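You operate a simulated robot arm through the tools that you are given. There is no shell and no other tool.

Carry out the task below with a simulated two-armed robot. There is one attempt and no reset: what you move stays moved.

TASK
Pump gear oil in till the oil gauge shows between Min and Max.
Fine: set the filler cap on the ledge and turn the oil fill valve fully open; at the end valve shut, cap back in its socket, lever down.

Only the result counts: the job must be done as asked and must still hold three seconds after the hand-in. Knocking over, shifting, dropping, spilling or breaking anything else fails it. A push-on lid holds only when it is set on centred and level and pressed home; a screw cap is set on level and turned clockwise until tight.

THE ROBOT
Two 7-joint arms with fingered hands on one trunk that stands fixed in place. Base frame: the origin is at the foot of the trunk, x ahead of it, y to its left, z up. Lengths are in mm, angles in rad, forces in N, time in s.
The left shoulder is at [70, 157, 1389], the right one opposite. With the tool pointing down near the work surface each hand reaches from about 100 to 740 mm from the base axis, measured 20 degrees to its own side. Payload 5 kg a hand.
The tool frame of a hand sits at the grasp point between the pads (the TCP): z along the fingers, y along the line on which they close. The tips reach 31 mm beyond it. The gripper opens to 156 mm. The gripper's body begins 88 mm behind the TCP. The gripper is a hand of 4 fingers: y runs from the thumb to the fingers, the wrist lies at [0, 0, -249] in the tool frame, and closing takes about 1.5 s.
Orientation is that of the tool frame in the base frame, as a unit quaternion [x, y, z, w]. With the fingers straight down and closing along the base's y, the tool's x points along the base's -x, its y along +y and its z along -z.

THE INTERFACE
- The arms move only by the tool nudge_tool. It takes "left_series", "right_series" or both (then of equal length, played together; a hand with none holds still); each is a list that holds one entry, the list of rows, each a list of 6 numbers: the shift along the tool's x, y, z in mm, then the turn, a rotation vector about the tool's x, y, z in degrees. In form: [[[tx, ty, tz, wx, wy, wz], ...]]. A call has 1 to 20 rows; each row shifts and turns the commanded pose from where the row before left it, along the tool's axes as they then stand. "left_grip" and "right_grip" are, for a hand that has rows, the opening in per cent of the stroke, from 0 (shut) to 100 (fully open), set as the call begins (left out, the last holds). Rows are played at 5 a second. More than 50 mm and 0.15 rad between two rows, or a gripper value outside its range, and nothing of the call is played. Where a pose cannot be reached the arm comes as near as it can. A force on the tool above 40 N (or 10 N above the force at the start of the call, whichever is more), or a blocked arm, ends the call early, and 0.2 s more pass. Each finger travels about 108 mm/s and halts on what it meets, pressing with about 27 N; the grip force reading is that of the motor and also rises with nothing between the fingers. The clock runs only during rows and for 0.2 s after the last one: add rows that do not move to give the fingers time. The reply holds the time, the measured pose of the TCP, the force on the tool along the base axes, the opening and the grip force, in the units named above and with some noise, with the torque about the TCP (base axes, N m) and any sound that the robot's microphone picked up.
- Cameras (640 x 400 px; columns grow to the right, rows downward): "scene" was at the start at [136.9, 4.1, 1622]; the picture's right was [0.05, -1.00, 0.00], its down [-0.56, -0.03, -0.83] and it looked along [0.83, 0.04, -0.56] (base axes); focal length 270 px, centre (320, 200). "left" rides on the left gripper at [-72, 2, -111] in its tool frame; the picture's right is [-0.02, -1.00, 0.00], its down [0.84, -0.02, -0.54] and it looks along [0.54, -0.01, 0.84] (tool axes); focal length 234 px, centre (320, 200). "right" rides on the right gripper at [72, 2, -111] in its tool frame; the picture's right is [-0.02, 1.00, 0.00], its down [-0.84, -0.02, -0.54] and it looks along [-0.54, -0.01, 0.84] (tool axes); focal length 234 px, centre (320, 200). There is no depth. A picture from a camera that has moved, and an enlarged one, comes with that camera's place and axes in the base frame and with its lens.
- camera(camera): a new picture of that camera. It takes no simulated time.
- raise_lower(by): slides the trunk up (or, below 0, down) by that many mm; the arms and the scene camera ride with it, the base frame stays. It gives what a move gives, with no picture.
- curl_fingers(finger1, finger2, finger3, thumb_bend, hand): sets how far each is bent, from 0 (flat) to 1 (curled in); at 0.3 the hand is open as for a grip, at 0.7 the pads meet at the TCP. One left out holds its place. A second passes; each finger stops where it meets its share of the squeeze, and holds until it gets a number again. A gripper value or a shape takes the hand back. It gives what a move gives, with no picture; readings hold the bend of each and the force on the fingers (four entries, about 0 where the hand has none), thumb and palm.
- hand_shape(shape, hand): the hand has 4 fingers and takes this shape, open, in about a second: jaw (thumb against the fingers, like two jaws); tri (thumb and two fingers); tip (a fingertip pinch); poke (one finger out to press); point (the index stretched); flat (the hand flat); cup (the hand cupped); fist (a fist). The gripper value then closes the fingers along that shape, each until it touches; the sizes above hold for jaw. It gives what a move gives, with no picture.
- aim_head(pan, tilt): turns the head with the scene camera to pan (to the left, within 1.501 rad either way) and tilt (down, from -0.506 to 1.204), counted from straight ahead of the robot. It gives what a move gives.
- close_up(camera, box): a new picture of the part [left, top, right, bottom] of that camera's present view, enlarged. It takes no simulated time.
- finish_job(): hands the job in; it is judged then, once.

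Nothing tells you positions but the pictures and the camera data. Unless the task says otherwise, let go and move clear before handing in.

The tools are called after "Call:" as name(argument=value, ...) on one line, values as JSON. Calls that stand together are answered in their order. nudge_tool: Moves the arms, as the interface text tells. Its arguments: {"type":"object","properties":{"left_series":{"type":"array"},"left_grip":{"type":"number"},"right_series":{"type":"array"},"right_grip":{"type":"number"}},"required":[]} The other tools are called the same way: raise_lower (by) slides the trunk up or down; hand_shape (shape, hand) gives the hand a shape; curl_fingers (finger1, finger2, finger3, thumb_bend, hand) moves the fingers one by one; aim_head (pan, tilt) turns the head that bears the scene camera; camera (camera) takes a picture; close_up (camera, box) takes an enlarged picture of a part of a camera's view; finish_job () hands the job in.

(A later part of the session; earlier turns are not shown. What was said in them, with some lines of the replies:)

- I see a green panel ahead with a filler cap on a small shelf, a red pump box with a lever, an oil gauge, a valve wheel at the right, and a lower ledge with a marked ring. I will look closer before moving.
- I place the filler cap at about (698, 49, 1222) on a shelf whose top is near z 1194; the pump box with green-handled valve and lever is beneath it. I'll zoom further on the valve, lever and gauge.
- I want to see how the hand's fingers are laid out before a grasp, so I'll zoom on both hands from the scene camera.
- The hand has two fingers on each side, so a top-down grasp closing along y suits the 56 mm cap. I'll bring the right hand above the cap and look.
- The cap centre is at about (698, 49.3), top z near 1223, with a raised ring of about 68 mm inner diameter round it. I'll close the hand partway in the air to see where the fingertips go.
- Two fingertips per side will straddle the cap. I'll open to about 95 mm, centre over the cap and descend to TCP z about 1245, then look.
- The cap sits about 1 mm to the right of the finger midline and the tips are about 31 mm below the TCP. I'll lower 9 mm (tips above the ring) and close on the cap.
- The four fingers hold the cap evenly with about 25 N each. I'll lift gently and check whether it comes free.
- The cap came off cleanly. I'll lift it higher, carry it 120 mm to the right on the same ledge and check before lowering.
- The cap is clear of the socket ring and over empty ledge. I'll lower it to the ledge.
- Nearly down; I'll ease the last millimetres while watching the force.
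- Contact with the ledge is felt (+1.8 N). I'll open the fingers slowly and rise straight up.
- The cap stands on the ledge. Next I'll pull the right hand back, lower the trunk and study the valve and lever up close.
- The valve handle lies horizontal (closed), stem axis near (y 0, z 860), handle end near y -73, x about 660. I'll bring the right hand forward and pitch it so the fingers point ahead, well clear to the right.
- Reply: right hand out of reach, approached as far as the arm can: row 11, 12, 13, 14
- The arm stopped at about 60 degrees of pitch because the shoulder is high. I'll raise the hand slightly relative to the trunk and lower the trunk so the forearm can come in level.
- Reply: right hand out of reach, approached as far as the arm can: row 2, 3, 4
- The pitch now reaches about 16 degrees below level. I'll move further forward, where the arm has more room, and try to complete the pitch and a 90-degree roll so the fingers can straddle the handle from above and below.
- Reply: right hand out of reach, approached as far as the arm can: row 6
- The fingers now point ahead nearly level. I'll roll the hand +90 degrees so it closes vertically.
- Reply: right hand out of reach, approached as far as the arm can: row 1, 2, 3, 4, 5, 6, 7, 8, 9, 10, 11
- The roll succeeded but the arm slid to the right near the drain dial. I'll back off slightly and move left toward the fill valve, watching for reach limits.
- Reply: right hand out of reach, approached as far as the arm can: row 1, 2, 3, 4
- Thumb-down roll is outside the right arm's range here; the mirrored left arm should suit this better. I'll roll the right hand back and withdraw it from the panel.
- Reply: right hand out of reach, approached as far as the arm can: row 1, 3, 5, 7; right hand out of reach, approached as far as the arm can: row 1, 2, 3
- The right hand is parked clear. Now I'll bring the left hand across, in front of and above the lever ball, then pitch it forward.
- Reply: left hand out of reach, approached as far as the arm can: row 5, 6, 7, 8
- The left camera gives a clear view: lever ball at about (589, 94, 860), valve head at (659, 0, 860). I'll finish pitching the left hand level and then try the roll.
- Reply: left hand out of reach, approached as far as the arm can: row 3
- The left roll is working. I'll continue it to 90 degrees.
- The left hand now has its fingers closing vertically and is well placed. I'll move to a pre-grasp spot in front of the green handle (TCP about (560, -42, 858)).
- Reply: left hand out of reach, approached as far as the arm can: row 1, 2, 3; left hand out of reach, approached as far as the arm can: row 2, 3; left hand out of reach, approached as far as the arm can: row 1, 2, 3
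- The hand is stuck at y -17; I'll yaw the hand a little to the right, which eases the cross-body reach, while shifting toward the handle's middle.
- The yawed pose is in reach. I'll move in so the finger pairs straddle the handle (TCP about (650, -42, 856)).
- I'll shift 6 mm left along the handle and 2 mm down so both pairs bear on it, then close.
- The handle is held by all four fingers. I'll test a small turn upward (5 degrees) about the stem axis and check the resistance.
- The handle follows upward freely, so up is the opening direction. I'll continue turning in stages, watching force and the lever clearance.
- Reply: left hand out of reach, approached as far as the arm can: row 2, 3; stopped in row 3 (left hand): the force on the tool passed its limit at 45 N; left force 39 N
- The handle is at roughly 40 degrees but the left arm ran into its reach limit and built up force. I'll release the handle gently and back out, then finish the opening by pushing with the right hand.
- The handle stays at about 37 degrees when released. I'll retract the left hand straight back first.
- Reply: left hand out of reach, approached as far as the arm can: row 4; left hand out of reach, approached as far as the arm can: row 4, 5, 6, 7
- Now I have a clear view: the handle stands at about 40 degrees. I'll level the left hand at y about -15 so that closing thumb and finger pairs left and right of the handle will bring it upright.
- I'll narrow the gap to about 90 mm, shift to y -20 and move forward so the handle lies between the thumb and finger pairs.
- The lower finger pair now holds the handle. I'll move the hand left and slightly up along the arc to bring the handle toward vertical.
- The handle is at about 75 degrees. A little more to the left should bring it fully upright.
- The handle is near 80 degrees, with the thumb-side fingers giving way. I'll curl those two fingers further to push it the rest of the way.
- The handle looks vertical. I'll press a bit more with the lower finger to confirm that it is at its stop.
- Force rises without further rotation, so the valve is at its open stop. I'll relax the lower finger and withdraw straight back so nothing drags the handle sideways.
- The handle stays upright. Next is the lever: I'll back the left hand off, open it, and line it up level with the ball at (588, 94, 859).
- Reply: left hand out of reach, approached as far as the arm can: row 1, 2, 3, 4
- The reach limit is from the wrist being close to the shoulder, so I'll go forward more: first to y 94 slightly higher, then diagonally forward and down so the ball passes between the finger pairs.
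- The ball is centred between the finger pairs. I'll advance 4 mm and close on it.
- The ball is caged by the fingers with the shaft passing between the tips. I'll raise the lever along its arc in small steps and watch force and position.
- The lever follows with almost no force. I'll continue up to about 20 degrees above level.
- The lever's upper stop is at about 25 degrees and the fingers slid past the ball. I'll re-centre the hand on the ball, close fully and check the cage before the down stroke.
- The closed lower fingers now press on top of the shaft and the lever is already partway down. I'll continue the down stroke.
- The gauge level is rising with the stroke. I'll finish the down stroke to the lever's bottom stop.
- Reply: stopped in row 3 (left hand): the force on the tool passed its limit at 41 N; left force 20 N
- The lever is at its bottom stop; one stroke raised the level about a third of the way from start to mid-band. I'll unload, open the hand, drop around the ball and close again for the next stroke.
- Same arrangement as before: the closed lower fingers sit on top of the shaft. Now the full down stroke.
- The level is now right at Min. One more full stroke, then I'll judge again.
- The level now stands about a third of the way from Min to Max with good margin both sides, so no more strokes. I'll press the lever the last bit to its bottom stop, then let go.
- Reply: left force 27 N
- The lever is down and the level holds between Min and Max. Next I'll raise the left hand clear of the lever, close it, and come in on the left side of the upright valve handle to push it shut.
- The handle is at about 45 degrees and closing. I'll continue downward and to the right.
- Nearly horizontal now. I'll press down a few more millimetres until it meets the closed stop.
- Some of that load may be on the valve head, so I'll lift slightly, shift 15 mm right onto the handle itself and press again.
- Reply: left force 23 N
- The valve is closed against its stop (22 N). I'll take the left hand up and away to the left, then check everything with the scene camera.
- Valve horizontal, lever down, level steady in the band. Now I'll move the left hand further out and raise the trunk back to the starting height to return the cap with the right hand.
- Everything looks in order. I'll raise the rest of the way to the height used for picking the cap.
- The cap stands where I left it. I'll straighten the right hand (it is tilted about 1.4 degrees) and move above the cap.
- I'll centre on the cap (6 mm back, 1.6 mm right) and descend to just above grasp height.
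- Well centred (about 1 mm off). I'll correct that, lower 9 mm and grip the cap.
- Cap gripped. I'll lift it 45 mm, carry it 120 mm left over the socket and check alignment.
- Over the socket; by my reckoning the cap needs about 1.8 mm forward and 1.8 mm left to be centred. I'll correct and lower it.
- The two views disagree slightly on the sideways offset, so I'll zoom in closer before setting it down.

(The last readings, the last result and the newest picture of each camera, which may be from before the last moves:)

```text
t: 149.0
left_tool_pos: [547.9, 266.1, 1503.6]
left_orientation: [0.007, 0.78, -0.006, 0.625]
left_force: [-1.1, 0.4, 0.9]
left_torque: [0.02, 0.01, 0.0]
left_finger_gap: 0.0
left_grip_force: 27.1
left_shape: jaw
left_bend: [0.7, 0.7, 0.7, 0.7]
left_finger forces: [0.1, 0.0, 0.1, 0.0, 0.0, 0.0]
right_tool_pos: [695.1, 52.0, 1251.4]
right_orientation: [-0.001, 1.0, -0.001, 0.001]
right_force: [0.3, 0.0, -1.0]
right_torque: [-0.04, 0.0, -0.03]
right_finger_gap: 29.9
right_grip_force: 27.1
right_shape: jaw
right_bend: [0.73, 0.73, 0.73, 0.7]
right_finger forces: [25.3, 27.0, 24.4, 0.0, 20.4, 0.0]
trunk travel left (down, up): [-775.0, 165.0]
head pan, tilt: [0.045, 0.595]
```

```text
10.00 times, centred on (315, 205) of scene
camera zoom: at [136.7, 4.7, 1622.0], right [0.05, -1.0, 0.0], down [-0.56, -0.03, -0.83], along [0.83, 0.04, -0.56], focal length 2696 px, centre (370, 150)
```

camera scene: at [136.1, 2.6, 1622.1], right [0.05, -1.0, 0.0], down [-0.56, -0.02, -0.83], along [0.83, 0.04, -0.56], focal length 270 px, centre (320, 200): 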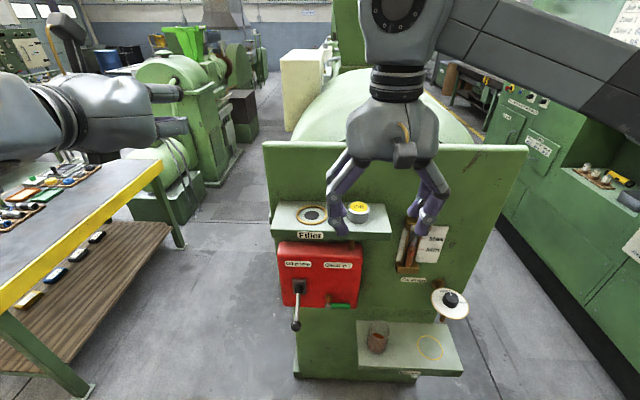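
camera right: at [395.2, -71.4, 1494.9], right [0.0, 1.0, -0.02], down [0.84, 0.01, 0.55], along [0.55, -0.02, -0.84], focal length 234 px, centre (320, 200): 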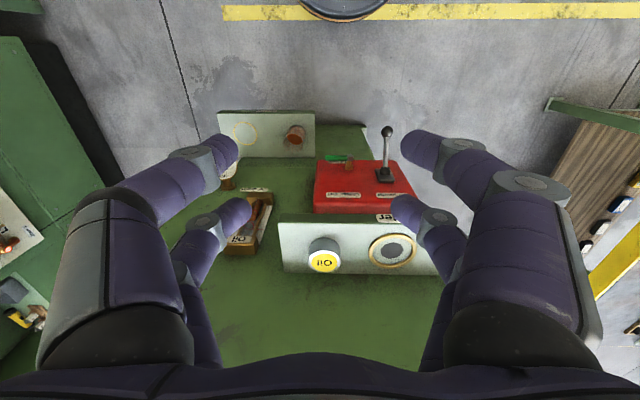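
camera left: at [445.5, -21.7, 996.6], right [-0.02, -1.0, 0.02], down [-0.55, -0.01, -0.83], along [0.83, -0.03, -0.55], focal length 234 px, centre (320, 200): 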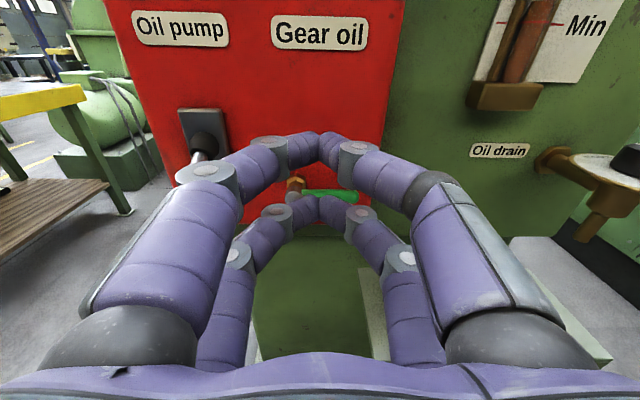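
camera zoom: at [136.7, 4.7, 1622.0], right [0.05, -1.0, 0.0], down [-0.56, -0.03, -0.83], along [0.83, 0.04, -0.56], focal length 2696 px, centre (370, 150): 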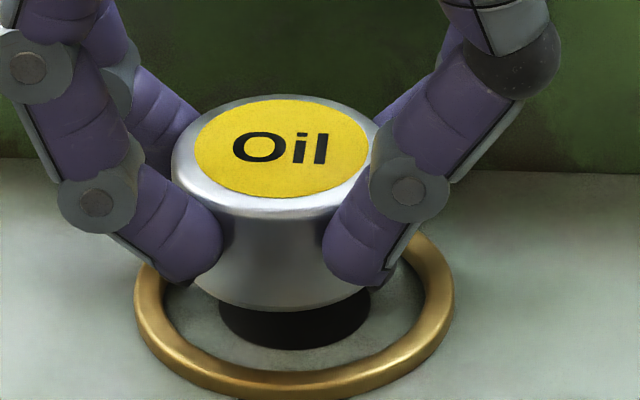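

Closer measurement says the cap is about 2.3 mm too far left now, with fore-aft aligned. I'll correct that and lower to contact slowly.

Call:
nudge_tool(right_series=[[[0, -2.3, 0, 0, 0, 0], [0, 0, 5, 0, 0, 0], [0, 0, 0, 0, 0, 0]]])

Call:
close_up(camera="right", box=[260, 100, 380, 175])

Call:
close_up(camera="scene", box=[290, 185, 340, 225])

```text
t: 149.8
left_tool_pos: [548.8, 266.3, 1504.4]
left_orientation: [0.007, 0.781, -0.006, 0.625]
left_force: [0.0, 0.0, -0.5]
left_torque: [0.03, 0.0, -0.03]
left_finger_gap: 0.0
left_grip_force: 27.0
left_shape: jaw
left_bend: [0.7, 0.7, 0.7, 0.7]
left_finger forces: [0.0, 0.1, 0.1, 0.1, 0.0, 0.1]
right_tool_pos: [696.0, 47.7, 1248.1]
right_orientation: [0.0, 1.0, -0.001, 0.001]
right_force: [0.7, 0.4, -1.7]
right_torque: [-0.01, 0.02, -0.02]
right_finger_gap: 29.8
right_grip_force: 26.8
right_shape: jaw
right_bend: [0.73, 0.73, 0.73, 0.7]
right_finger forces: [25.0, 27.1, 24.4, 0.0, 20.5, 0.0]
trunk travel left (down, up): [-775.0, 165.0]
head pan, tilt: [0.045, 0.595]
```

```text
5.33 times, centred on (320, 138) of right
camera zoom: at [622.8, 49.4, 1358.5], right [0.02, 1.0, 0.0], down [0.84, -0.02, 0.55], along [0.55, -0.01, -0.84], focal length 1249 px, centre (320, 533)
```

zoom: 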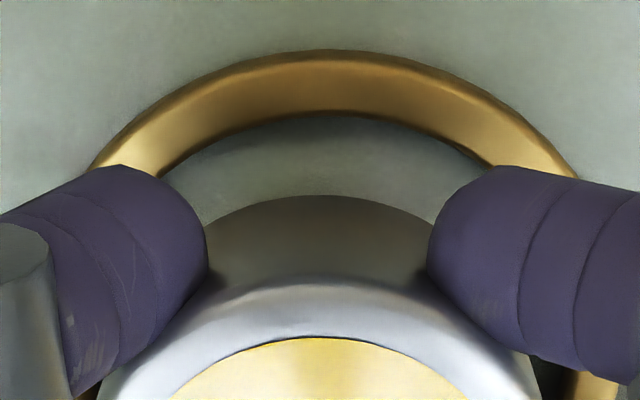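

```text
10.00 times, centred on (315, 205) of scene
camera zoom: at [137.1, 4.3, 1622.0], right [0.05, -1.0, 0.0], down [-0.56, -0.03, -0.83], along [0.83, 0.04, -0.56], focal length 2696 px, centre (370, 150)
```

zoom: 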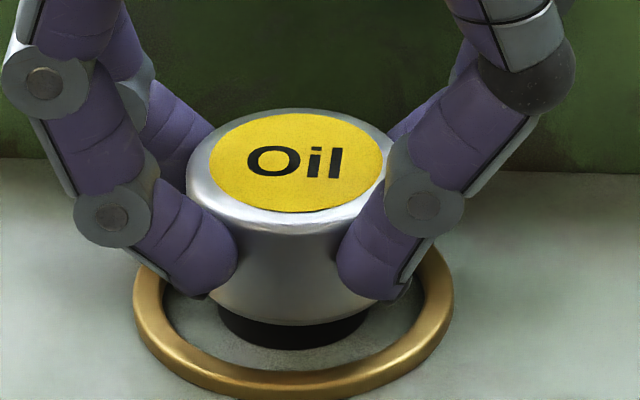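

Both views now agree within about 1 mm. I'll nudge 0.8 mm left and lower to contact.

Call:
nudge_tool(right_series=[[[0, 0.8, 4, 0, 0, 0], [0, 0, 4, 0, 0, 0], [0, 0, 2.5, 0, 0, 0], [0, 0, 0, 0, 0, 0]]])

Call:
close_up(camera="scene", box=[290, 185, 340, 225])

Call:
close_up(camera="right", box=[260, 100, 380, 175])

```text
t: 150.8
left_tool_pos: [547.8, 264.6, 1504.9]
left_orientation: [0.008, 0.78, -0.006, 0.625]
left_force: [-0.1, 0.3, 0.0]
left_torque: [-0.01, 0.02, 0.01]
left_finger_gap: 0.0
left_grip_force: 26.6
left_shape: jaw
left_bend: [0.7, 0.7, 0.7, 0.7]
left_finger forces: [0.0, 0.1, 0.1, 0.0, 0.1, 0.1]
right_tool_pos: [694.2, 50.1, 1235.7]
right_orientation: [-0.002, 1.0, -0.001, 0.002]
right_force: [0.2, 0.4, -0.9]
right_torque: [0.01, 0.0, 0.03]
right_finger_gap: 29.9
right_grip_force: 26.7
right_shape: jaw
right_bend: [0.73, 0.73, 0.73, 0.7]
right_finger forces: [25.2, 27.0, 24.4, 0.0, 20.5, 0.0]
trunk travel left (down, up): [-775.0, 165.0]
head pan, tilt: [0.045, 0.595]
```

```text
10.00 times, centred on (315, 205) of scene
camera zoom: at [137.1, 4.2, 1622.0], right [0.05, -1.0, 0.0], down [-0.56, -0.03, -0.83], along [0.83, 0.04, -0.56], focal length 2696 px, centre (370, 150)
```

zoom: 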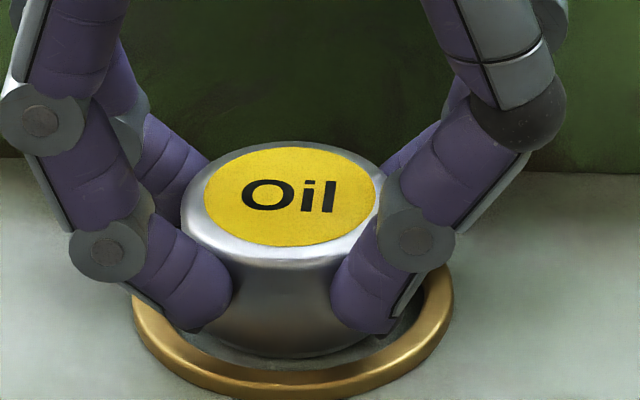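

```text
5.33 times, centred on (320, 138) of right
camera zoom: at [622.6, 51.0, 1348.2], right [0.02, 1.0, 0.0], down [0.84, -0.02, 0.55], along [0.55, -0.01, -0.84], focal length 1249 px, centre (320, 533)
```

zoom: 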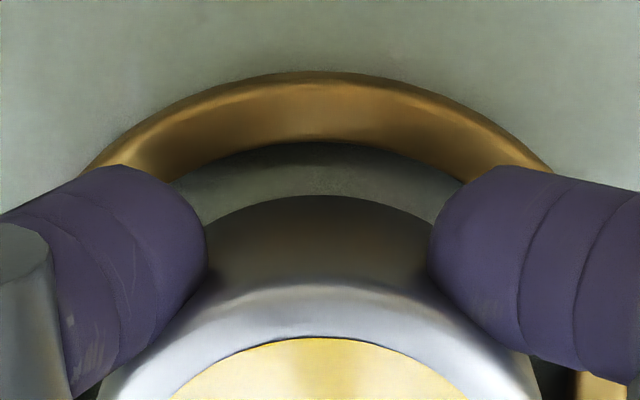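

Centred within a millimetre. Easing down the last couple of millimetres.

Call:
nudge_tool(right_series=[[[0, 0, 0.8, 0, 0, 0], [0, 0, 0.7, 0, 0, 0], [0, 0, 0, 0, 0, 0]]])

Call:
nudge_tool(right_series=[[[0, 0, 0.7, 0, 0, 0], [0, 0, 0.5, 0, 0, 0], [0, 0, 0, 0, 0, 0]]])

```text
t: 151.6
left_tool_pos: [548.3, 266.5, 1503.7]
left_orientation: [0.008, 0.78, -0.006, 0.625]
left_force: [0.0, 0.2, -0.8]
left_torque: [0.0, 0.03, -0.02]
left_finger_gap: 0.0
left_grip_force: 27.2
left_shape: jaw
left_bend: [0.7, 0.7, 0.7, 0.7]
left_finger forces: [0.0, 0.0, 0.0, 0.0, 0.2, 0.0]
right_tool_pos: [694.8, 49.8, 1234.0]
right_orientation: [-0.001, 1.0, -0.001, 0.0]
right_force: [0.4, -0.4, -0.9]
right_torque: [-0.02, 0.03, 0.01]
right_finger_gap: 30.1
right_grip_force: 27.2
right_shape: jaw
right_bend: [0.73, 0.73, 0.73, 0.7]
right_finger forces: [25.3, 26.9, 24.5, 0.0, 20.3, 0.0]
trunk travel left (down, up): [-775.0, 165.0]
head pan, tilt: [0.045, 0.595]
```

```text
t: 152.4
left_tool_pos: [547.2, 265.1, 1505.0]
left_orientation: [0.008, 0.78, -0.006, 0.626]
left_force: [0.0, -0.7, -1.0]
left_torque: [0.01, -0.03, -0.01]
left_finger_gap: 0.0
left_grip_force: 27.3
left_shape: jaw
left_bend: [0.7, 0.7, 0.7, 0.7]
left_finger forces: [0.1, 0.1, 0.0, 0.0, 0.1, 0.1]
right_tool_pos: [695.4, 49.1, 1234.2]
right_orientation: [0.0, 1.0, -0.001, 0.001]
right_force: [0.0, 0.2, -1.6]
right_torque: [0.01, -0.03, 0.01]
right_finger_gap: 29.8
right_grip_force: 27.6
right_shape: jaw
right_bend: [0.73, 0.73, 0.73, 0.7]
right_finger forces: [25.4, 27.0, 24.5, 0.0, 20.4, 0.0]
trunk travel left (down, up): [-775.0, 165.0]
head pan, tilt: [0.045, 0.595]
```

Call:
nudge_tool(right_series=[[[0, 0, 0.7, 0, 0, 0], [0, 0, 0.6, 0, 0, 0], [0, 0, 0, 0, 0, 0]]])

```text
t: 153.2
left_tool_pos: [547.2, 264.4, 1505.0]
left_orientation: [0.009, 0.78, -0.007, 0.626]
left_force: [0.1, 0.0, 0.5]
left_torque: [0.01, -0.02, 0.0]
left_finger_gap: 0.0
left_grip_force: 26.7
left_shape: jaw
left_bend: [0.7, 0.7, 0.7, 0.7]
left_finger forces: [0.1, 0.1, 0.0, 0.0, 0.0, 0.1]
right_tool_pos: [695.0, 50.0, 1232.6]
right_orientation: [-0.001, 1.0, -0.001, 0.001]
right_force: [0.1, -0.5, 7.5]
right_torque: [-0.01, -0.02, -0.01]
right_finger_gap: 30.0
right_grip_force: 26.8
right_shape: jaw
right_bend: [0.73, 0.73, 0.73, 0.7]
right_finger forces: [25.4, 27.8, 27.2, 0.0, 20.7, 0.1]
trunk travel left (down, up): [-775.0, 165.0]
head pan, tilt: [0.045, 0.595]
```

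Contact is felt (7.5 N). I'll press it home slightly, then release.

Call:
nudge_tool(right_series=[[[0, 0, 0.8, 0, 0, 0], [0, 0, 0, 0, 0, 0]]])

Call:
close_up(camera="scene", box=[290, 185, 340, 225])

```text
t: 153.8
left_tool_pos: [545.7, 266.2, 1504.9]
left_orientation: [0.007, 0.779, -0.005, 0.627]
left_force: [0.0, -0.2, -0.3]
left_torque: [0.0, 0.03, -0.02]
left_finger_gap: 0.2
left_grip_force: 27.4
left_shape: jaw
left_bend: [0.7, 0.7, 0.7, 0.7]
left_finger forces: [0.0, 0.0, 0.0, 0.0, 0.0, 0.1]
right_tool_pos: [693.7, 49.9, 1232.5]
right_orientation: [-0.002, 1.0, -0.001, 0.002]
right_force: [0.2, -0.3, 13.6]
right_torque: [0.02, -0.11, -0.02]
right_finger_gap: 29.3
right_grip_force: 27.2
right_shape: jaw
right_bend: [0.73, 0.73, 0.73, 0.71]
right_finger forces: [25.9, 28.4, 31.3, 0.1, 21.9, 0.0]
trunk travel left (down, up): [-775.0, 165.0]
head pan, tilt: [0.045, 0.595]
```

```text
10.00 times, centred on (315, 205) of scene
camera zoom: at [135.2, 4.0, 1622.3], right [0.05, -1.0, 0.0], down [-0.56, -0.03, -0.83], along [0.83, 0.04, -0.56], focal length 2696 px, centre (370, 150)
```

zoom: 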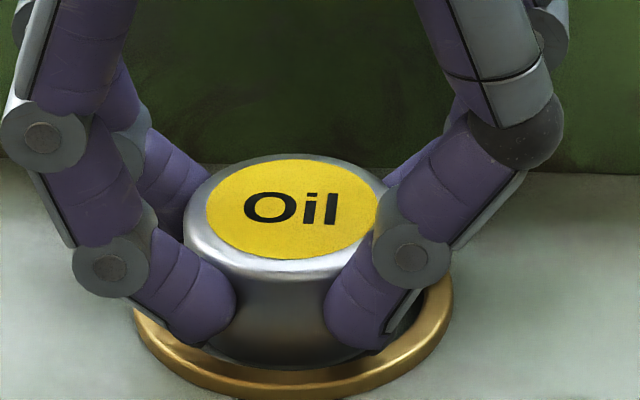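

Call:
nudge_tool(right_series=[[[0, 0, -1.2, 0, 0, 0], [0, 0, 0, 0, 0, 0]]])

Call:
nudge_tool(right_series=[[[0, 0, 0, 0, 0, 0], [0, 0, 0, 0, 0, 0], [0, 0, 0, 0, 0, 0], [0, 0, 0, 0, 0, 0], [0, 0, 0, 0, 0, 0]]], right_grip=62)

Call:
nudge_tool(right_series=[[[0, 0, -8, 0, 0, 0], [0, 0, -20, 0, 0, 0], [0, 0, -35, 0, 0, 0], [0, 0, -40, 0, 0, 0], [0, 0, 0, 0, 0, 0]]])

Call:
close_up(camera="scene", box=[290, 185, 340, 225])

Call:
close_up(camera="right", box=[260, 60, 400, 180])

```text
t: 154.4
left_tool_pos: [546.6, 265.7, 1503.8]
left_orientation: [0.008, 0.779, -0.006, 0.626]
left_force: [0.8, 0.0, 0.2]
left_torque: [-0.01, -0.01, -0.04]
left_finger_gap: 0.0
left_grip_force: 26.6
left_shape: jaw
left_bend: [0.7, 0.7, 0.7, 0.7]
left_finger forces: [0.0, 0.0, 0.0, 0.0, 0.1, 0.0]
right_tool_pos: [694.2, 49.5, 1232.6]
right_orientation: [-0.002, 1.0, -0.003, 0.001]
right_force: [0.0, 0.2, 4.4]
right_torque: [-0.03, -0.1, 0.0]
right_finger_gap: 29.2
right_grip_force: 27.1
right_shape: jaw
right_bend: [0.73, 0.73, 0.73, 0.71]
right_finger forces: [25.8, 28.0, 30.9, 0.0, 22.1, 0.1]
trunk travel left (down, up): [-775.0, 165.0]
head pan, tilt: [0.045, 0.595]
```

```text
t: 155.6
left_tool_pos: [547.0, 264.7, 1504.4]
left_orientation: [0.008, 0.781, -0.006, 0.625]
left_force: [-0.8, -0.7, -0.2]
left_torque: [-0.01, 0.0, 0.02]
left_finger_gap: 0.0
left_grip_force: 27.7
left_shape: jaw
left_bend: [0.7, 0.7, 0.7, 0.7]
left_finger forces: [0.0, 0.0, 0.0, 0.1, 0.0, 0.0]
right_tool_pos: [694.7, 50.4, 1233.4]
right_orientation: [0.0, 1.0, -0.001, 0.001]
right_force: [-0.4, -0.7, -0.6]
right_torque: [0.02, 0.0, -0.02]
right_finger_gap: 96.6
right_grip_force: 0.0
right_shape: jaw
right_bend: [0.32, 0.32, 0.32, 0.71]
right_finger forces: [0.0, 0.0, 0.0, 0.1, 0.0, 0.0]
trunk travel left (down, up): [-775.0, 165.0]
head pan, tilt: [0.045, 0.595]
```

```text
t: 156.8
left_tool_pos: [548.1, 266.0, 1504.6]
left_orientation: [0.008, 0.781, -0.007, 0.625]
left_force: [0.1, 0.2, 0.1]
left_torque: [-0.02, 0.04, 0.0]
left_finger_gap: 0.1
left_grip_force: 26.7
left_shape: jaw
left_bend: [0.7, 0.7, 0.7, 0.7]
left_finger forces: [0.0, 0.1, 0.0, 0.0, 0.0, 0.0]
right_tool_pos: [696.2, 47.5, 1334.7]
right_orientation: [0.0, 1.0, -0.001, 0.0]
right_force: [-0.1, -0.3, 1.0]
right_torque: [-0.03, 0.01, 0.02]
right_finger_gap: 96.5
right_grip_force: 0.1
right_shape: jaw
right_bend: [0.32, 0.31, 0.32, 0.71]
right_finger forces: [0.1, 0.0, 0.0, 0.0, 0.0, 0.0]
trunk travel left (down, up): [-775.0, 165.0]
head pan, tilt: [0.045, 0.595]
```

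```text
10.00 times, centred on (315, 205) of scene
camera zoom: at [137.3, 4.0, 1622.0], right [0.05, -1.0, 0.0], down [-0.56, -0.03, -0.83], along [0.83, 0.04, -0.56], focal length 2696 px, centre (370, 150)
```

zoom: 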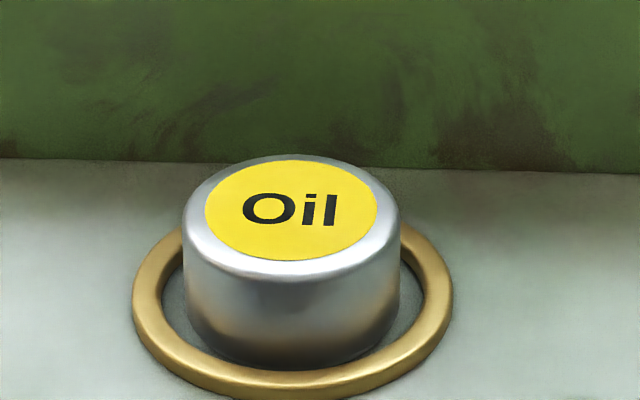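

```text
3.33 times, centred on (330, 120) of right
camera zoom: at [622.8, 48.3, 1446.8], right [0.02, 1.0, 0.0], down [0.84, -0.02, 0.55], along [0.54, -0.01, -0.84], focal length 781 px, centre (287, 467)
```

zoom: 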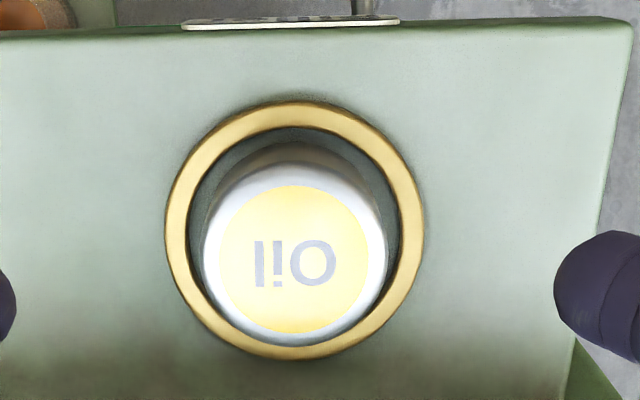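

The cap is in the ring and level but sits about 2.5 mm toward me from the socket centre. I'll re-grip and centre it better.

Call:
nudge_tool(right_series=[[[0, 1.4, 20, 0, 0, 0], [0, 1.4, 25, 0, 0, 0], [0, 0, 25, 0, 0, 0], [0, 0, 21, 0, 0, 0], [0, 0, 0, 0, 0, 0]]])

Call:
close_up(camera="right", box=[200, 95, 440, 245])

```text
t: 158.0
left_tool_pos: [547.6, 265.4, 1504.3]
left_orientation: [0.007, 0.781, -0.005, 0.625]
left_force: [0.2, -0.3, 0.4]
left_torque: [0.0, 0.02, -0.02]
left_finger_gap: 0.1
left_grip_force: 26.9
left_shape: jaw
left_bend: [0.7, 0.7, 0.7, 0.7]
left_finger forces: [0.0, 0.0, 0.0, 0.0, 0.1, 0.0]
right_tool_pos: [694.8, 52.2, 1244.3]
right_orientation: [-0.001, 1.0, -0.001, 0.001]
right_force: [0.3, 1.0, 0.4]
right_torque: [0.03, -0.01, 0.02]
right_finger_gap: 96.7
right_grip_force: 0.0
right_shape: jaw
right_bend: [0.32, 0.31, 0.32, 0.71]
right_finger forces: [0.0, 0.0, 0.0, 0.0, 0.0, 0.0]
trunk travel left (down, up): [-775.0, 165.0]
head pan, tilt: [0.045, 0.595]
```

```text
2.67 times, centred on (320, 170) of right
camera zoom: at [621.9, 53.9, 1357.0], right [0.02, 1.0, 0.0], down [0.84, -0.02, 0.55], along [0.55, -0.01, -0.84], focal length 624 px, centre (320, 280)
```

zoom: 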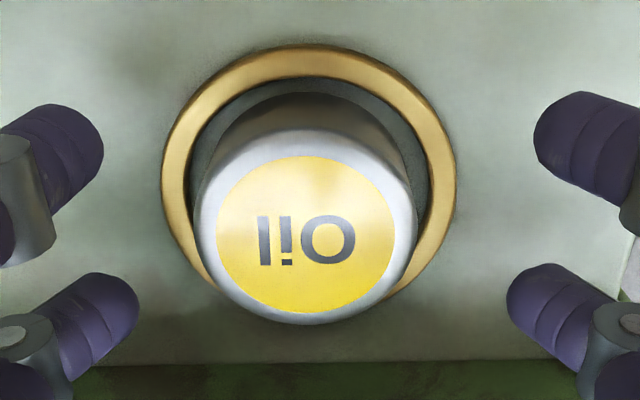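

Call:
nudge_tool(right_series=[[[0, -2.4, 5, 0, 0, 0], [0, 0, 4.5, 0, 0, 0], [0, 0, 0, 0, 0, 0]]])

Call:
nudge_tool(right_series=[[[0, 0, 0, 0, 0, 0], [0, 0, 0, 0, 0, 0], [0, 0, 0, 0, 0, 0], [0, 0, 0, 0, 0, 0], [0, 0, 0, 0, 0, 0], [0, 0, 0, 0, 0, 0], [0, 0, 0, 0, 0, 0], [0, 0, 0, 0, 0, 0]]], right_grip=15)

Call:
close_up(camera="right", box=[260, 100, 380, 175])

Call:
close_up(camera="scene", box=[290, 185, 340, 225])

```text
t: 158.8
left_tool_pos: [548.4, 266.0, 1504.4]
left_orientation: [0.007, 0.78, -0.006, 0.625]
left_force: [0.8, 0.4, 0.1]
left_torque: [-0.02, -0.03, -0.02]
left_finger_gap: 0.0
left_grip_force: 27.2
left_shape: jaw
left_bend: [0.7, 0.7, 0.7, 0.7]
left_finger forces: [0.0, 0.0, 0.1, 0.0, 0.1, 0.0]
right_tool_pos: [693.8, 50.2, 1233.4]
right_orientation: [-0.001, 1.0, -0.001, 0.001]
right_force: [-0.2, -0.3, -0.1]
right_torque: [0.01, 0.0, 0.04]
right_finger_gap: 96.6
right_grip_force: 0.0
right_shape: jaw
right_bend: [0.32, 0.31, 0.32, 0.71]
right_finger forces: [0.1, 0.0, 0.1, 0.0, 0.0, 0.1]
trunk travel left (down, up): [-775.0, 165.0]
head pan, tilt: [0.045, 0.595]
```

```text
t: 160.6
left_tool_pos: [547.8, 266.7, 1503.8]
left_orientation: [0.007, 0.78, -0.005, 0.625]
left_force: [0.1, -0.6, 0.0]
left_torque: [0.01, 0.02, 0.04]
left_finger_gap: 0.0
left_grip_force: 26.6
left_shape: jaw
left_bend: [0.7, 0.7, 0.7, 0.7]
left_finger forces: [0.0, 0.0, 0.1, 0.1, 0.0, 0.1]
right_tool_pos: [695.2, 50.3, 1233.9]
right_orientation: [-0.001, 1.0, -0.001, 0.001]
right_force: [0.5, 0.1, 0.7]
right_torque: [-0.01, 0.01, 0.01]
right_finger_gap: 31.4
right_grip_force: 27.1
right_shape: jaw
right_bend: [0.73, 0.73, 0.73, 0.7]
right_finger forces: [25.0, 24.7, 23.5, 0.0, 21.8, 0.1]
trunk travel left (down, up): [-775.0, 165.0]
head pan, tilt: [0.045, 0.595]
```

```text
5.33 times, centred on (320, 138) of right
camera zoom: at [621.9, 50.5, 1346.7], right [0.02, 1.0, 0.0], down [0.84, -0.02, 0.55], along [0.55, -0.01, -0.84], focal length 1249 px, centre (320, 533)
```

zoom: 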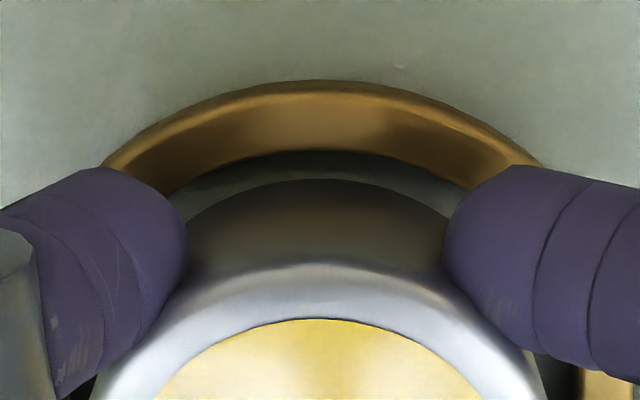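

```text
10.00 times, centred on (315, 205) of scene
camera zoom: at [137.1, 4.2, 1622.0], right [0.05, -1.0, 0.0], down [-0.56, -0.03, -0.83], along [0.83, 0.04, -0.56], focal length 2696 px, centre (370, 150)
```

zoom: 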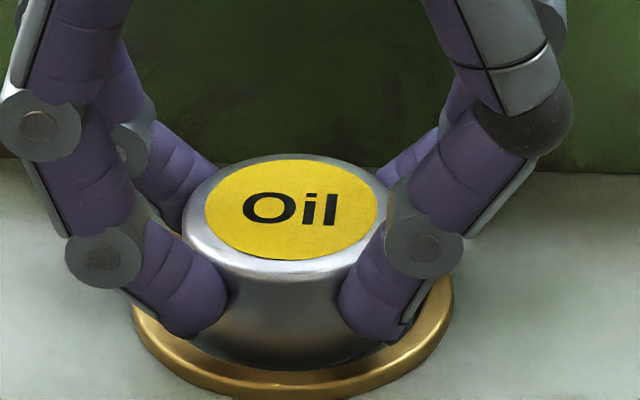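

The gap on the near side is about 4 mm instead of 7, so I'll lift 2.5 mm, shift 2.9 mm forward and set it down again.

Call:
nudge_tool(right_series=[[[0, 0, -2.5, 0, 0, 0], [-2.9, 0, 0, 0, 0, 0], [0, 0, 0, 0, 0, 0]]])

Call:
close_up(camera="right", box=[260, 100, 380, 175])

Call:
close_up(camera="scene", box=[290, 185, 340, 225])

```text
t: 161.4
left_tool_pos: [546.9, 266.1, 1503.9]
left_orientation: [0.008, 0.78, -0.006, 0.625]
left_force: [-0.5, -0.2, -0.1]
left_torque: [-0.01, 0.01, -0.01]
left_finger_gap: 0.0
left_grip_force: 27.0
left_shape: jaw
left_bend: [0.7, 0.7, 0.7, 0.7]
left_finger forces: [0.1, 0.0, 0.1, 0.0, 0.1, 0.0]
right_tool_pos: [697.3, 50.5, 1237.3]
right_orientation: [-0.001, 1.0, -0.001, 0.001]
right_force: [-0.6, 0.4, -2.1]
right_torque: [0.01, 0.0, 0.05]
right_finger_gap: 31.1
right_grip_force: 27.0
right_shape: jaw
right_bend: [0.73, 0.73, 0.73, 0.7]
right_finger forces: [25.0, 24.7, 23.5, 0.0, 22.0, 0.0]
trunk travel left (down, up): [-775.0, 165.0]
head pan, tilt: [0.045, 0.595]
```

```text
5.33 times, centred on (320, 138) of right
camera zoom: at [625.2, 50.7, 1349.0], right [0.02, 1.0, 0.0], down [0.84, -0.02, 0.55], along [0.55, -0.01, -0.84], focal length 1249 px, centre (320, 533)
```

zoom: 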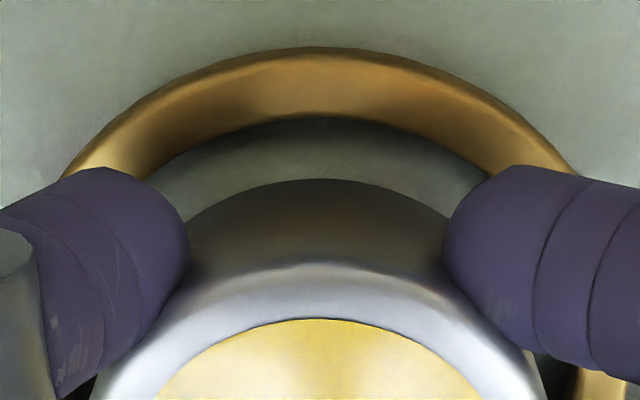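

```text
10.00 times, centred on (315, 205) of scene
camera zoom: at [137.1, 4.2, 1622.0], right [0.05, -1.0, 0.0], down [-0.56, -0.03, -0.83], along [0.83, 0.04, -0.56], focal length 2696 px, centre (370, 150)
```

zoom: 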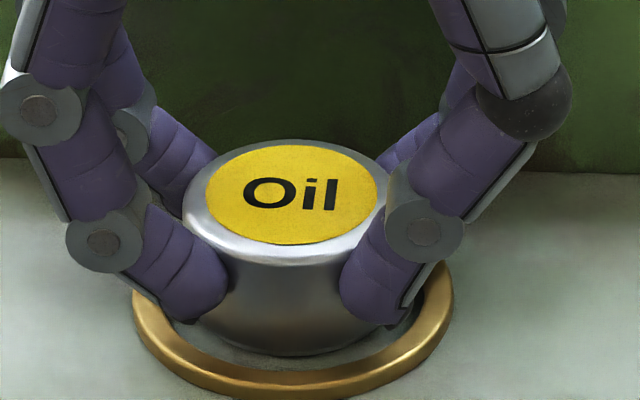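

Centred now: the near gap is about 7 mm and sideways matches. Lowering to contact.

Call:
nudge_tool(right_series=[[[0, 0, 1.2, 0, 0, 0], [0, 0, 0.8, 0, 0, 0], [0, 0, 0.6, 0, 0, 0], [0, 0, 0, 0, 0, 0]]])

```text
t: 162.4
left_tool_pos: [549.0, 265.5, 1503.6]
left_orientation: [0.007, 0.781, -0.005, 0.625]
left_force: [-0.4, 0.4, -0.7]
left_torque: [-0.04, -0.01, -0.03]
left_finger_gap: 0.0
left_grip_force: 26.4
left_shape: jaw
left_bend: [0.7, 0.7, 0.7, 0.7]
left_finger forces: [0.0, 0.0, 0.0, 0.0, 0.0, 0.0]
right_tool_pos: [699.0, 50.5, 1234.0]
right_orientation: [-0.001, 1.0, -0.001, 0.0]
right_force: [0.7, -0.5, -0.7]
right_torque: [0.01, 0.0, 0.0]
right_finger_gap: 31.3
right_grip_force: 27.6
right_shape: jaw
right_bend: [0.73, 0.73, 0.73, 0.7]
right_finger forces: [24.9, 24.7, 23.4, 0.0, 22.0, 0.0]
trunk travel left (down, up): [-775.0, 165.0]
head pan, tilt: [0.045, 0.595]
```

Call:
nudge_tool(right_series=[[[0, 0, 0.7, 0, 0, 0], [0, 0, 0, 0, 0, 0]]])

```text
t: 163.0
left_tool_pos: [547.7, 265.4, 1504.7]
left_orientation: [0.007, 0.781, -0.006, 0.625]
left_force: [0.3, 0.0, 0.7]
left_torque: [0.0, 0.02, 0.01]
left_finger_gap: 0.1
left_grip_force: 26.8
left_shape: jaw
left_bend: [0.7, 0.7, 0.7, 0.7]
left_finger forces: [0.0, 0.1, 0.1, 0.0, 0.1, 0.0]
right_tool_pos: [698.1, 49.4, 1234.3]
right_orientation: [-0.001, 1.0, -0.002, 0.001]
right_force: [1.3, 0.0, 2.1]
right_torque: [-0.06, 0.01, 0.01]
right_finger_gap: 31.5
right_grip_force: 26.8
right_shape: jaw
right_bend: [0.73, 0.73, 0.73, 0.7]
right_finger forces: [25.1, 25.0, 23.8, 0.0, 22.1, 0.0]
trunk travel left (down, up): [-775.0, 165.0]
head pan, tilt: [0.045, 0.595]
```

Contact felt. A light press, then unload, release and rise.

Call:
nudge_tool(right_series=[[[0, 0, 0.8, 0, 0, 0], [0, 0, 0, 0, 0, 0], [0, 0, -0.8, 0, 0, 0], [0, 0, 0, 0, 0, 0]]])

Call:
nudge_tool(right_series=[[[0, 0, 0, 0, 0, 0], [0, 0, 0, 0, 0, 0], [0, 0, 0, 0, 0, 0], [0, 0, 0, 0, 0, 0], [0, 0, 0, 0, 0, 0]]], right_grip=62)

Call:
nudge_tool(right_series=[[[0, 0, -8, 0, 0, 0], [0, 0, -20, 0, 0, 0], [0, 0, -35, 0, 0, 0], [0, 0, -40, 0, 0, 0], [0, 0, 0, 0, 0, 0]]])

Call:
close_up(camera="scene", box=[290, 185, 340, 225])

Call:
close_up(camera="right", box=[260, 60, 400, 180])

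```text
t: 164.0
left_tool_pos: [547.1, 265.5, 1504.7]
left_orientation: [0.007, 0.78, -0.006, 0.625]
left_force: [0.8, -0.5, 0.2]
left_torque: [0.02, 0.01, -0.01]
left_finger_gap: 0.1
left_grip_force: 26.6
left_shape: jaw
left_bend: [0.7, 0.7, 0.7, 0.7]
left_finger forces: [0.1, 0.0, 0.0, 0.1, 0.0, 0.1]
right_tool_pos: [696.8, 50.9, 1233.2]
right_orientation: [-0.001, 1.0, -0.001, 0.001]
right_force: [0.2, 0.0, 3.8]
right_torque: [-0.09, 0.01, 0.0]
right_finger_gap: 31.2
right_grip_force: 26.9
right_shape: jaw
right_bend: [0.73, 0.73, 0.73, 0.7]
right_finger forces: [25.4, 25.2, 24.0, 0.0, 22.6, 0.0]
trunk travel left (down, up): [-775.0, 165.0]
head pan, tilt: [0.045, 0.595]
```

```text
t: 165.2
left_tool_pos: [546.7, 266.5, 1504.4]
left_orientation: [0.008, 0.78, -0.007, 0.626]
left_force: [0.3, -0.5, -0.3]
left_torque: [0.04, -0.04, 0.02]
left_finger_gap: 0.0
left_grip_force: 26.7
left_shape: jaw
left_bend: [0.7, 0.7, 0.7, 0.7]
left_finger forces: [0.0, 0.1, 0.0, 0.1, 0.1, 0.0]
right_tool_pos: [697.4, 49.9, 1233.9]
right_orientation: [-0.001, 1.0, -0.001, 0.002]
right_force: [-0.6, -0.1, 0.8]
right_torque: [0.0, -0.01, 0.02]
right_finger_gap: 96.4
right_grip_force: 0.1
right_shape: jaw
right_bend: [0.32, 0.32, 0.32, 0.71]
right_finger forces: [0.1, 0.0, 0.0, 0.0, 0.1, 0.0]
trunk travel left (down, up): [-775.0, 165.0]
head pan, tilt: [0.045, 0.595]
```

```text
t: 166.4
left_tool_pos: [548.1, 266.0, 1504.3]
left_orientation: [0.008, 0.781, -0.007, 0.625]
left_force: [0.4, -0.5, 0.6]
left_torque: [0.01, 0.03, 0.01]
left_finger_gap: 0.0
left_grip_force: 26.9
left_shape: jaw
left_bend: [0.7, 0.7, 0.7, 0.7]
left_finger forces: [0.0, 0.0, 0.1, 0.0, 0.0, 0.0]
right_tool_pos: [696.7, 49.8, 1339.4]
right_orientation: [-0.001, 1.0, -0.001, 0.0]
right_force: [0.1, 0.0, 0.6]
right_torque: [-0.01, 0.03, 0.04]
right_finger_gap: 96.4
right_grip_force: 0.0
right_shape: jaw
right_bend: [0.32, 0.32, 0.32, 0.71]
right_finger forces: [0.1, 0.1, 0.1, 0.1, 0.1, 0.0]
trunk travel left (down, up): [-775.0, 165.0]
head pan, tilt: [0.045, 0.595]
```

```text
10.00 times, centred on (315, 205) of scene
camera zoom: at [137.4, 4.0, 1622.0], right [0.05, -1.0, 0.0], down [-0.56, -0.03, -0.83], along [0.83, 0.04, -0.56], focal length 2696 px, centre (370, 150)
```

zoom: 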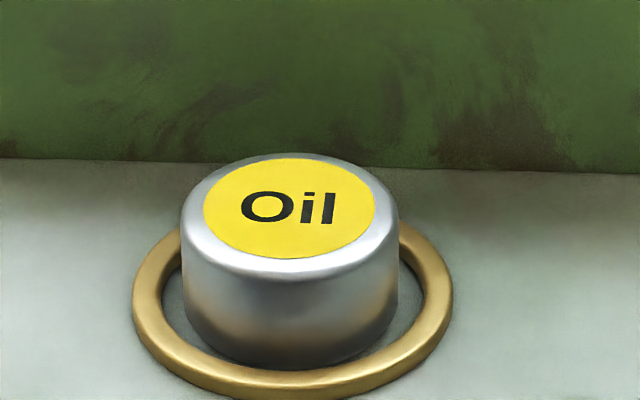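

```text
3.33 times, centred on (330, 120) of right
camera zoom: at [624.3, 50.2, 1451.3], right [0.02, 1.0, 0.0], down [0.84, -0.02, 0.55], along [0.55, -0.01, -0.84], focal length 781 px, centre (287, 467)
```

zoom: 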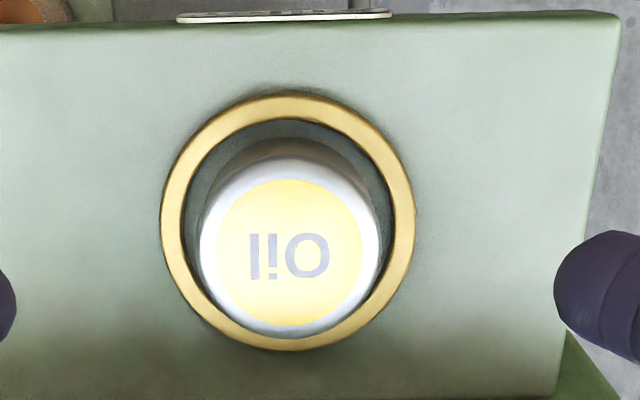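

Call:
close_up(camera="scene", box=[290, 190, 354, 230])

Call:
camera(camera="scene")

```text
10.00 times, centred on (322, 210) of scene
camera zoom: at [137.4, 4.0, 1622.0], right [0.05, -1.0, 0.0], down [-0.56, -0.03, -0.83], along [0.83, 0.04, -0.56], focal length 2696 px, centre (300, 100)
```

zoom: 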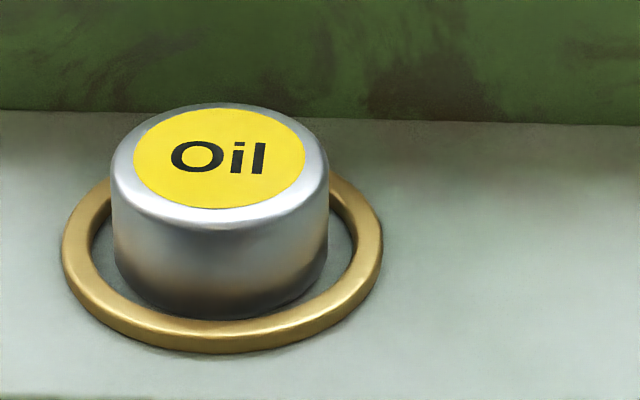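

```text
taken
camera scene: at [137.4, 4.0, 1622.0], right [0.05, -1.0, 0.0], down [-0.56, -0.03, -0.83], along [0.83, 0.04, -0.56], focal length 270 px, centre (320, 200)
```

scene: 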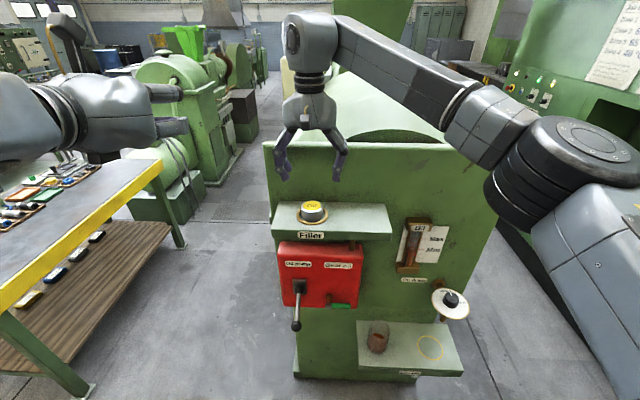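

The cap is back within about 1.5 mm of its original place, level in the socket. I'll withdraw the right hand and check the whole panel.

Call:
nudge_tool(right_series=[[[20, 0, -15, 0, 0, 0], [40, 0, -10, 0, 0, 0], [40, -10, -10, 0, 0, 0], [40, -20, 0, 0, 0, 0], [40, -30, 0, 0, 0, 0], [40, -30, 0, 0, 0, 0], [20, -40, 0, 0, 0, 0], [0, -40, 0, 0, 0, 0], [0, 0, 0, 0, 0, 0]]])

Call:
camera(camera="scene")

Call:
close_up(camera="scene", box=[380, 200, 500, 275])

Call:
close_up(camera="scene", box=[260, 240, 400, 335])

Call:
close_up(camera="scene", box=[340, 280, 500, 380])

```text
t: 168.4
left_tool_pos: [547.4, 266.9, 1504.0]
left_orientation: [0.007, 0.78, -0.006, 0.625]
left_force: [0.4, 0.7, -0.2]
left_torque: [0.02, 0.02, -0.02]
left_finger_gap: 0.1
left_grip_force: 26.8
left_shape: jaw
left_bend: [0.7, 0.7, 0.7, 0.7]
left_finger forces: [0.0, 0.1, 0.0, 0.0, 0.0, 0.0]
right_tool_pos: [456.6, -122.0, 1371.6]
right_orientation: [-0.001, 1.0, -0.003, 0.0]
right_force: [-0.4, 0.6, -0.6]
right_torque: [-0.02, -0.01, 0.0]
right_finger_gap: 96.4
right_grip_force: 0.0
right_shape: jaw
right_bend: [0.32, 0.31, 0.31, 0.71]
right_finger forces: [0.1, 0.0, 0.0, 0.1, 0.1, 0.0]
trunk travel left (down, up): [-775.0, 165.0]
head pan, tilt: [0.045, 0.595]
```

```text
taken
camera scene: at [137.0, 5.2, 1622.0], right [0.05, -1.0, 0.0], down [-0.56, -0.03, -0.83], along [0.83, 0.04, -0.56], focal length 270 px, centre (320, 200)
```

scene: 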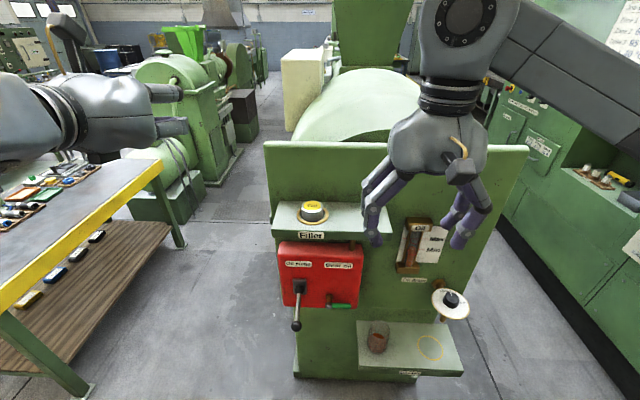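

```text
5.33 times, centred on (440, 238) of scene
camera zoom: at [137.0, 5.2, 1622.0], right [0.05, -1.0, 0.0], down [-0.56, -0.03, -0.83], along [0.83, 0.04, -0.56], focal length 1438 px, centre (-320, 0)
```

zoom: 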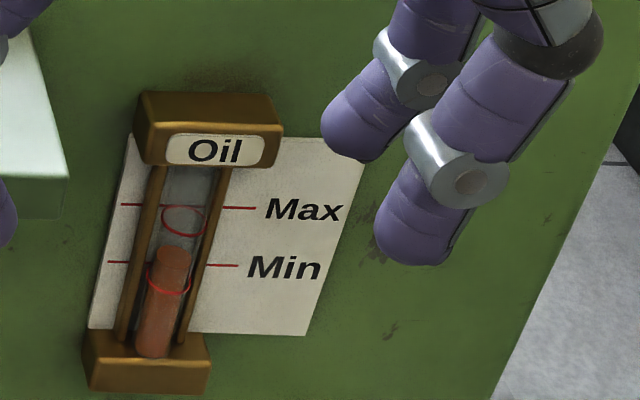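

```text
4.21 times, centred on (330, 288) of scene
camera zoom: at [137.0, 5.2, 1622.0], right [0.05, -1.0, 0.0], down [-0.56, -0.03, -0.83], along [0.83, 0.04, -0.56], focal length 1135 px, centre (278, -168)
```

zoom: 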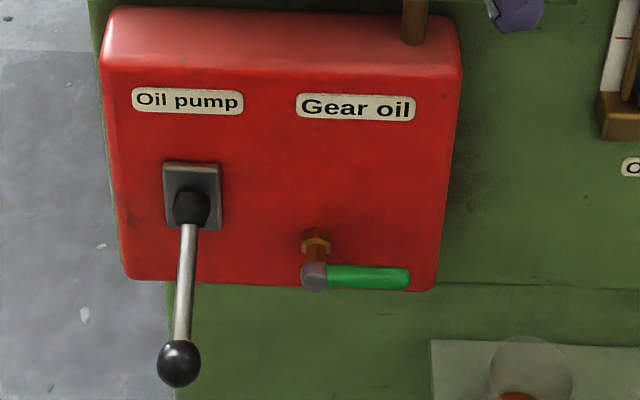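

```text
4.00 times, centred on (420, 330) of scene
camera zoom: at [137.0, 5.2, 1622.0], right [0.05, -1.0, 0.0], down [-0.56, -0.03, -0.83], along [0.83, 0.04, -0.56], focal length 1078 px, centre (-80, -320)
```

zoom: 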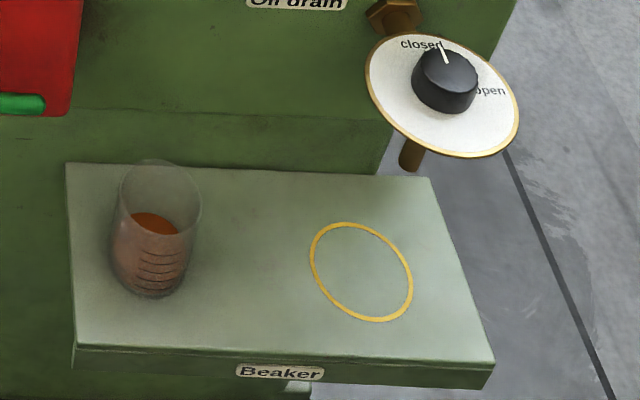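

Everything is in its end state. The oil level is between Min and Max, the fill valve is shut, and the lever is down. The cap is seated in its socket, the beaker and drain valve are untouched, and both hands are clear, so I'm handing in.

Call:
finish_job()

```text
The job is handed in.
```

The job is handed in: the oil gauge reads between Min and Max, roughly 35–45% of the way up, after three full pump strokes.

- **Cap:** I set the filler cap on the right-hand part of the filler ledge while pumping. It is now back in its socket, level and within about 1.5 mm of where it started.
- **Fill valve:** I turned it fully open (handle upright) before pumping. It is shut again, handle horizontal against its stop.
- **Lever:** It is down at its bottom stop.
- **Everything else:** The beaker and the oil drain valve are where they were. Nothing else was shifted or spilled that I could see, and both hands are clear of the panel.

"The ledge" could have meant the filler shelf or the lower one marked Beaker. I used the filler shelf.
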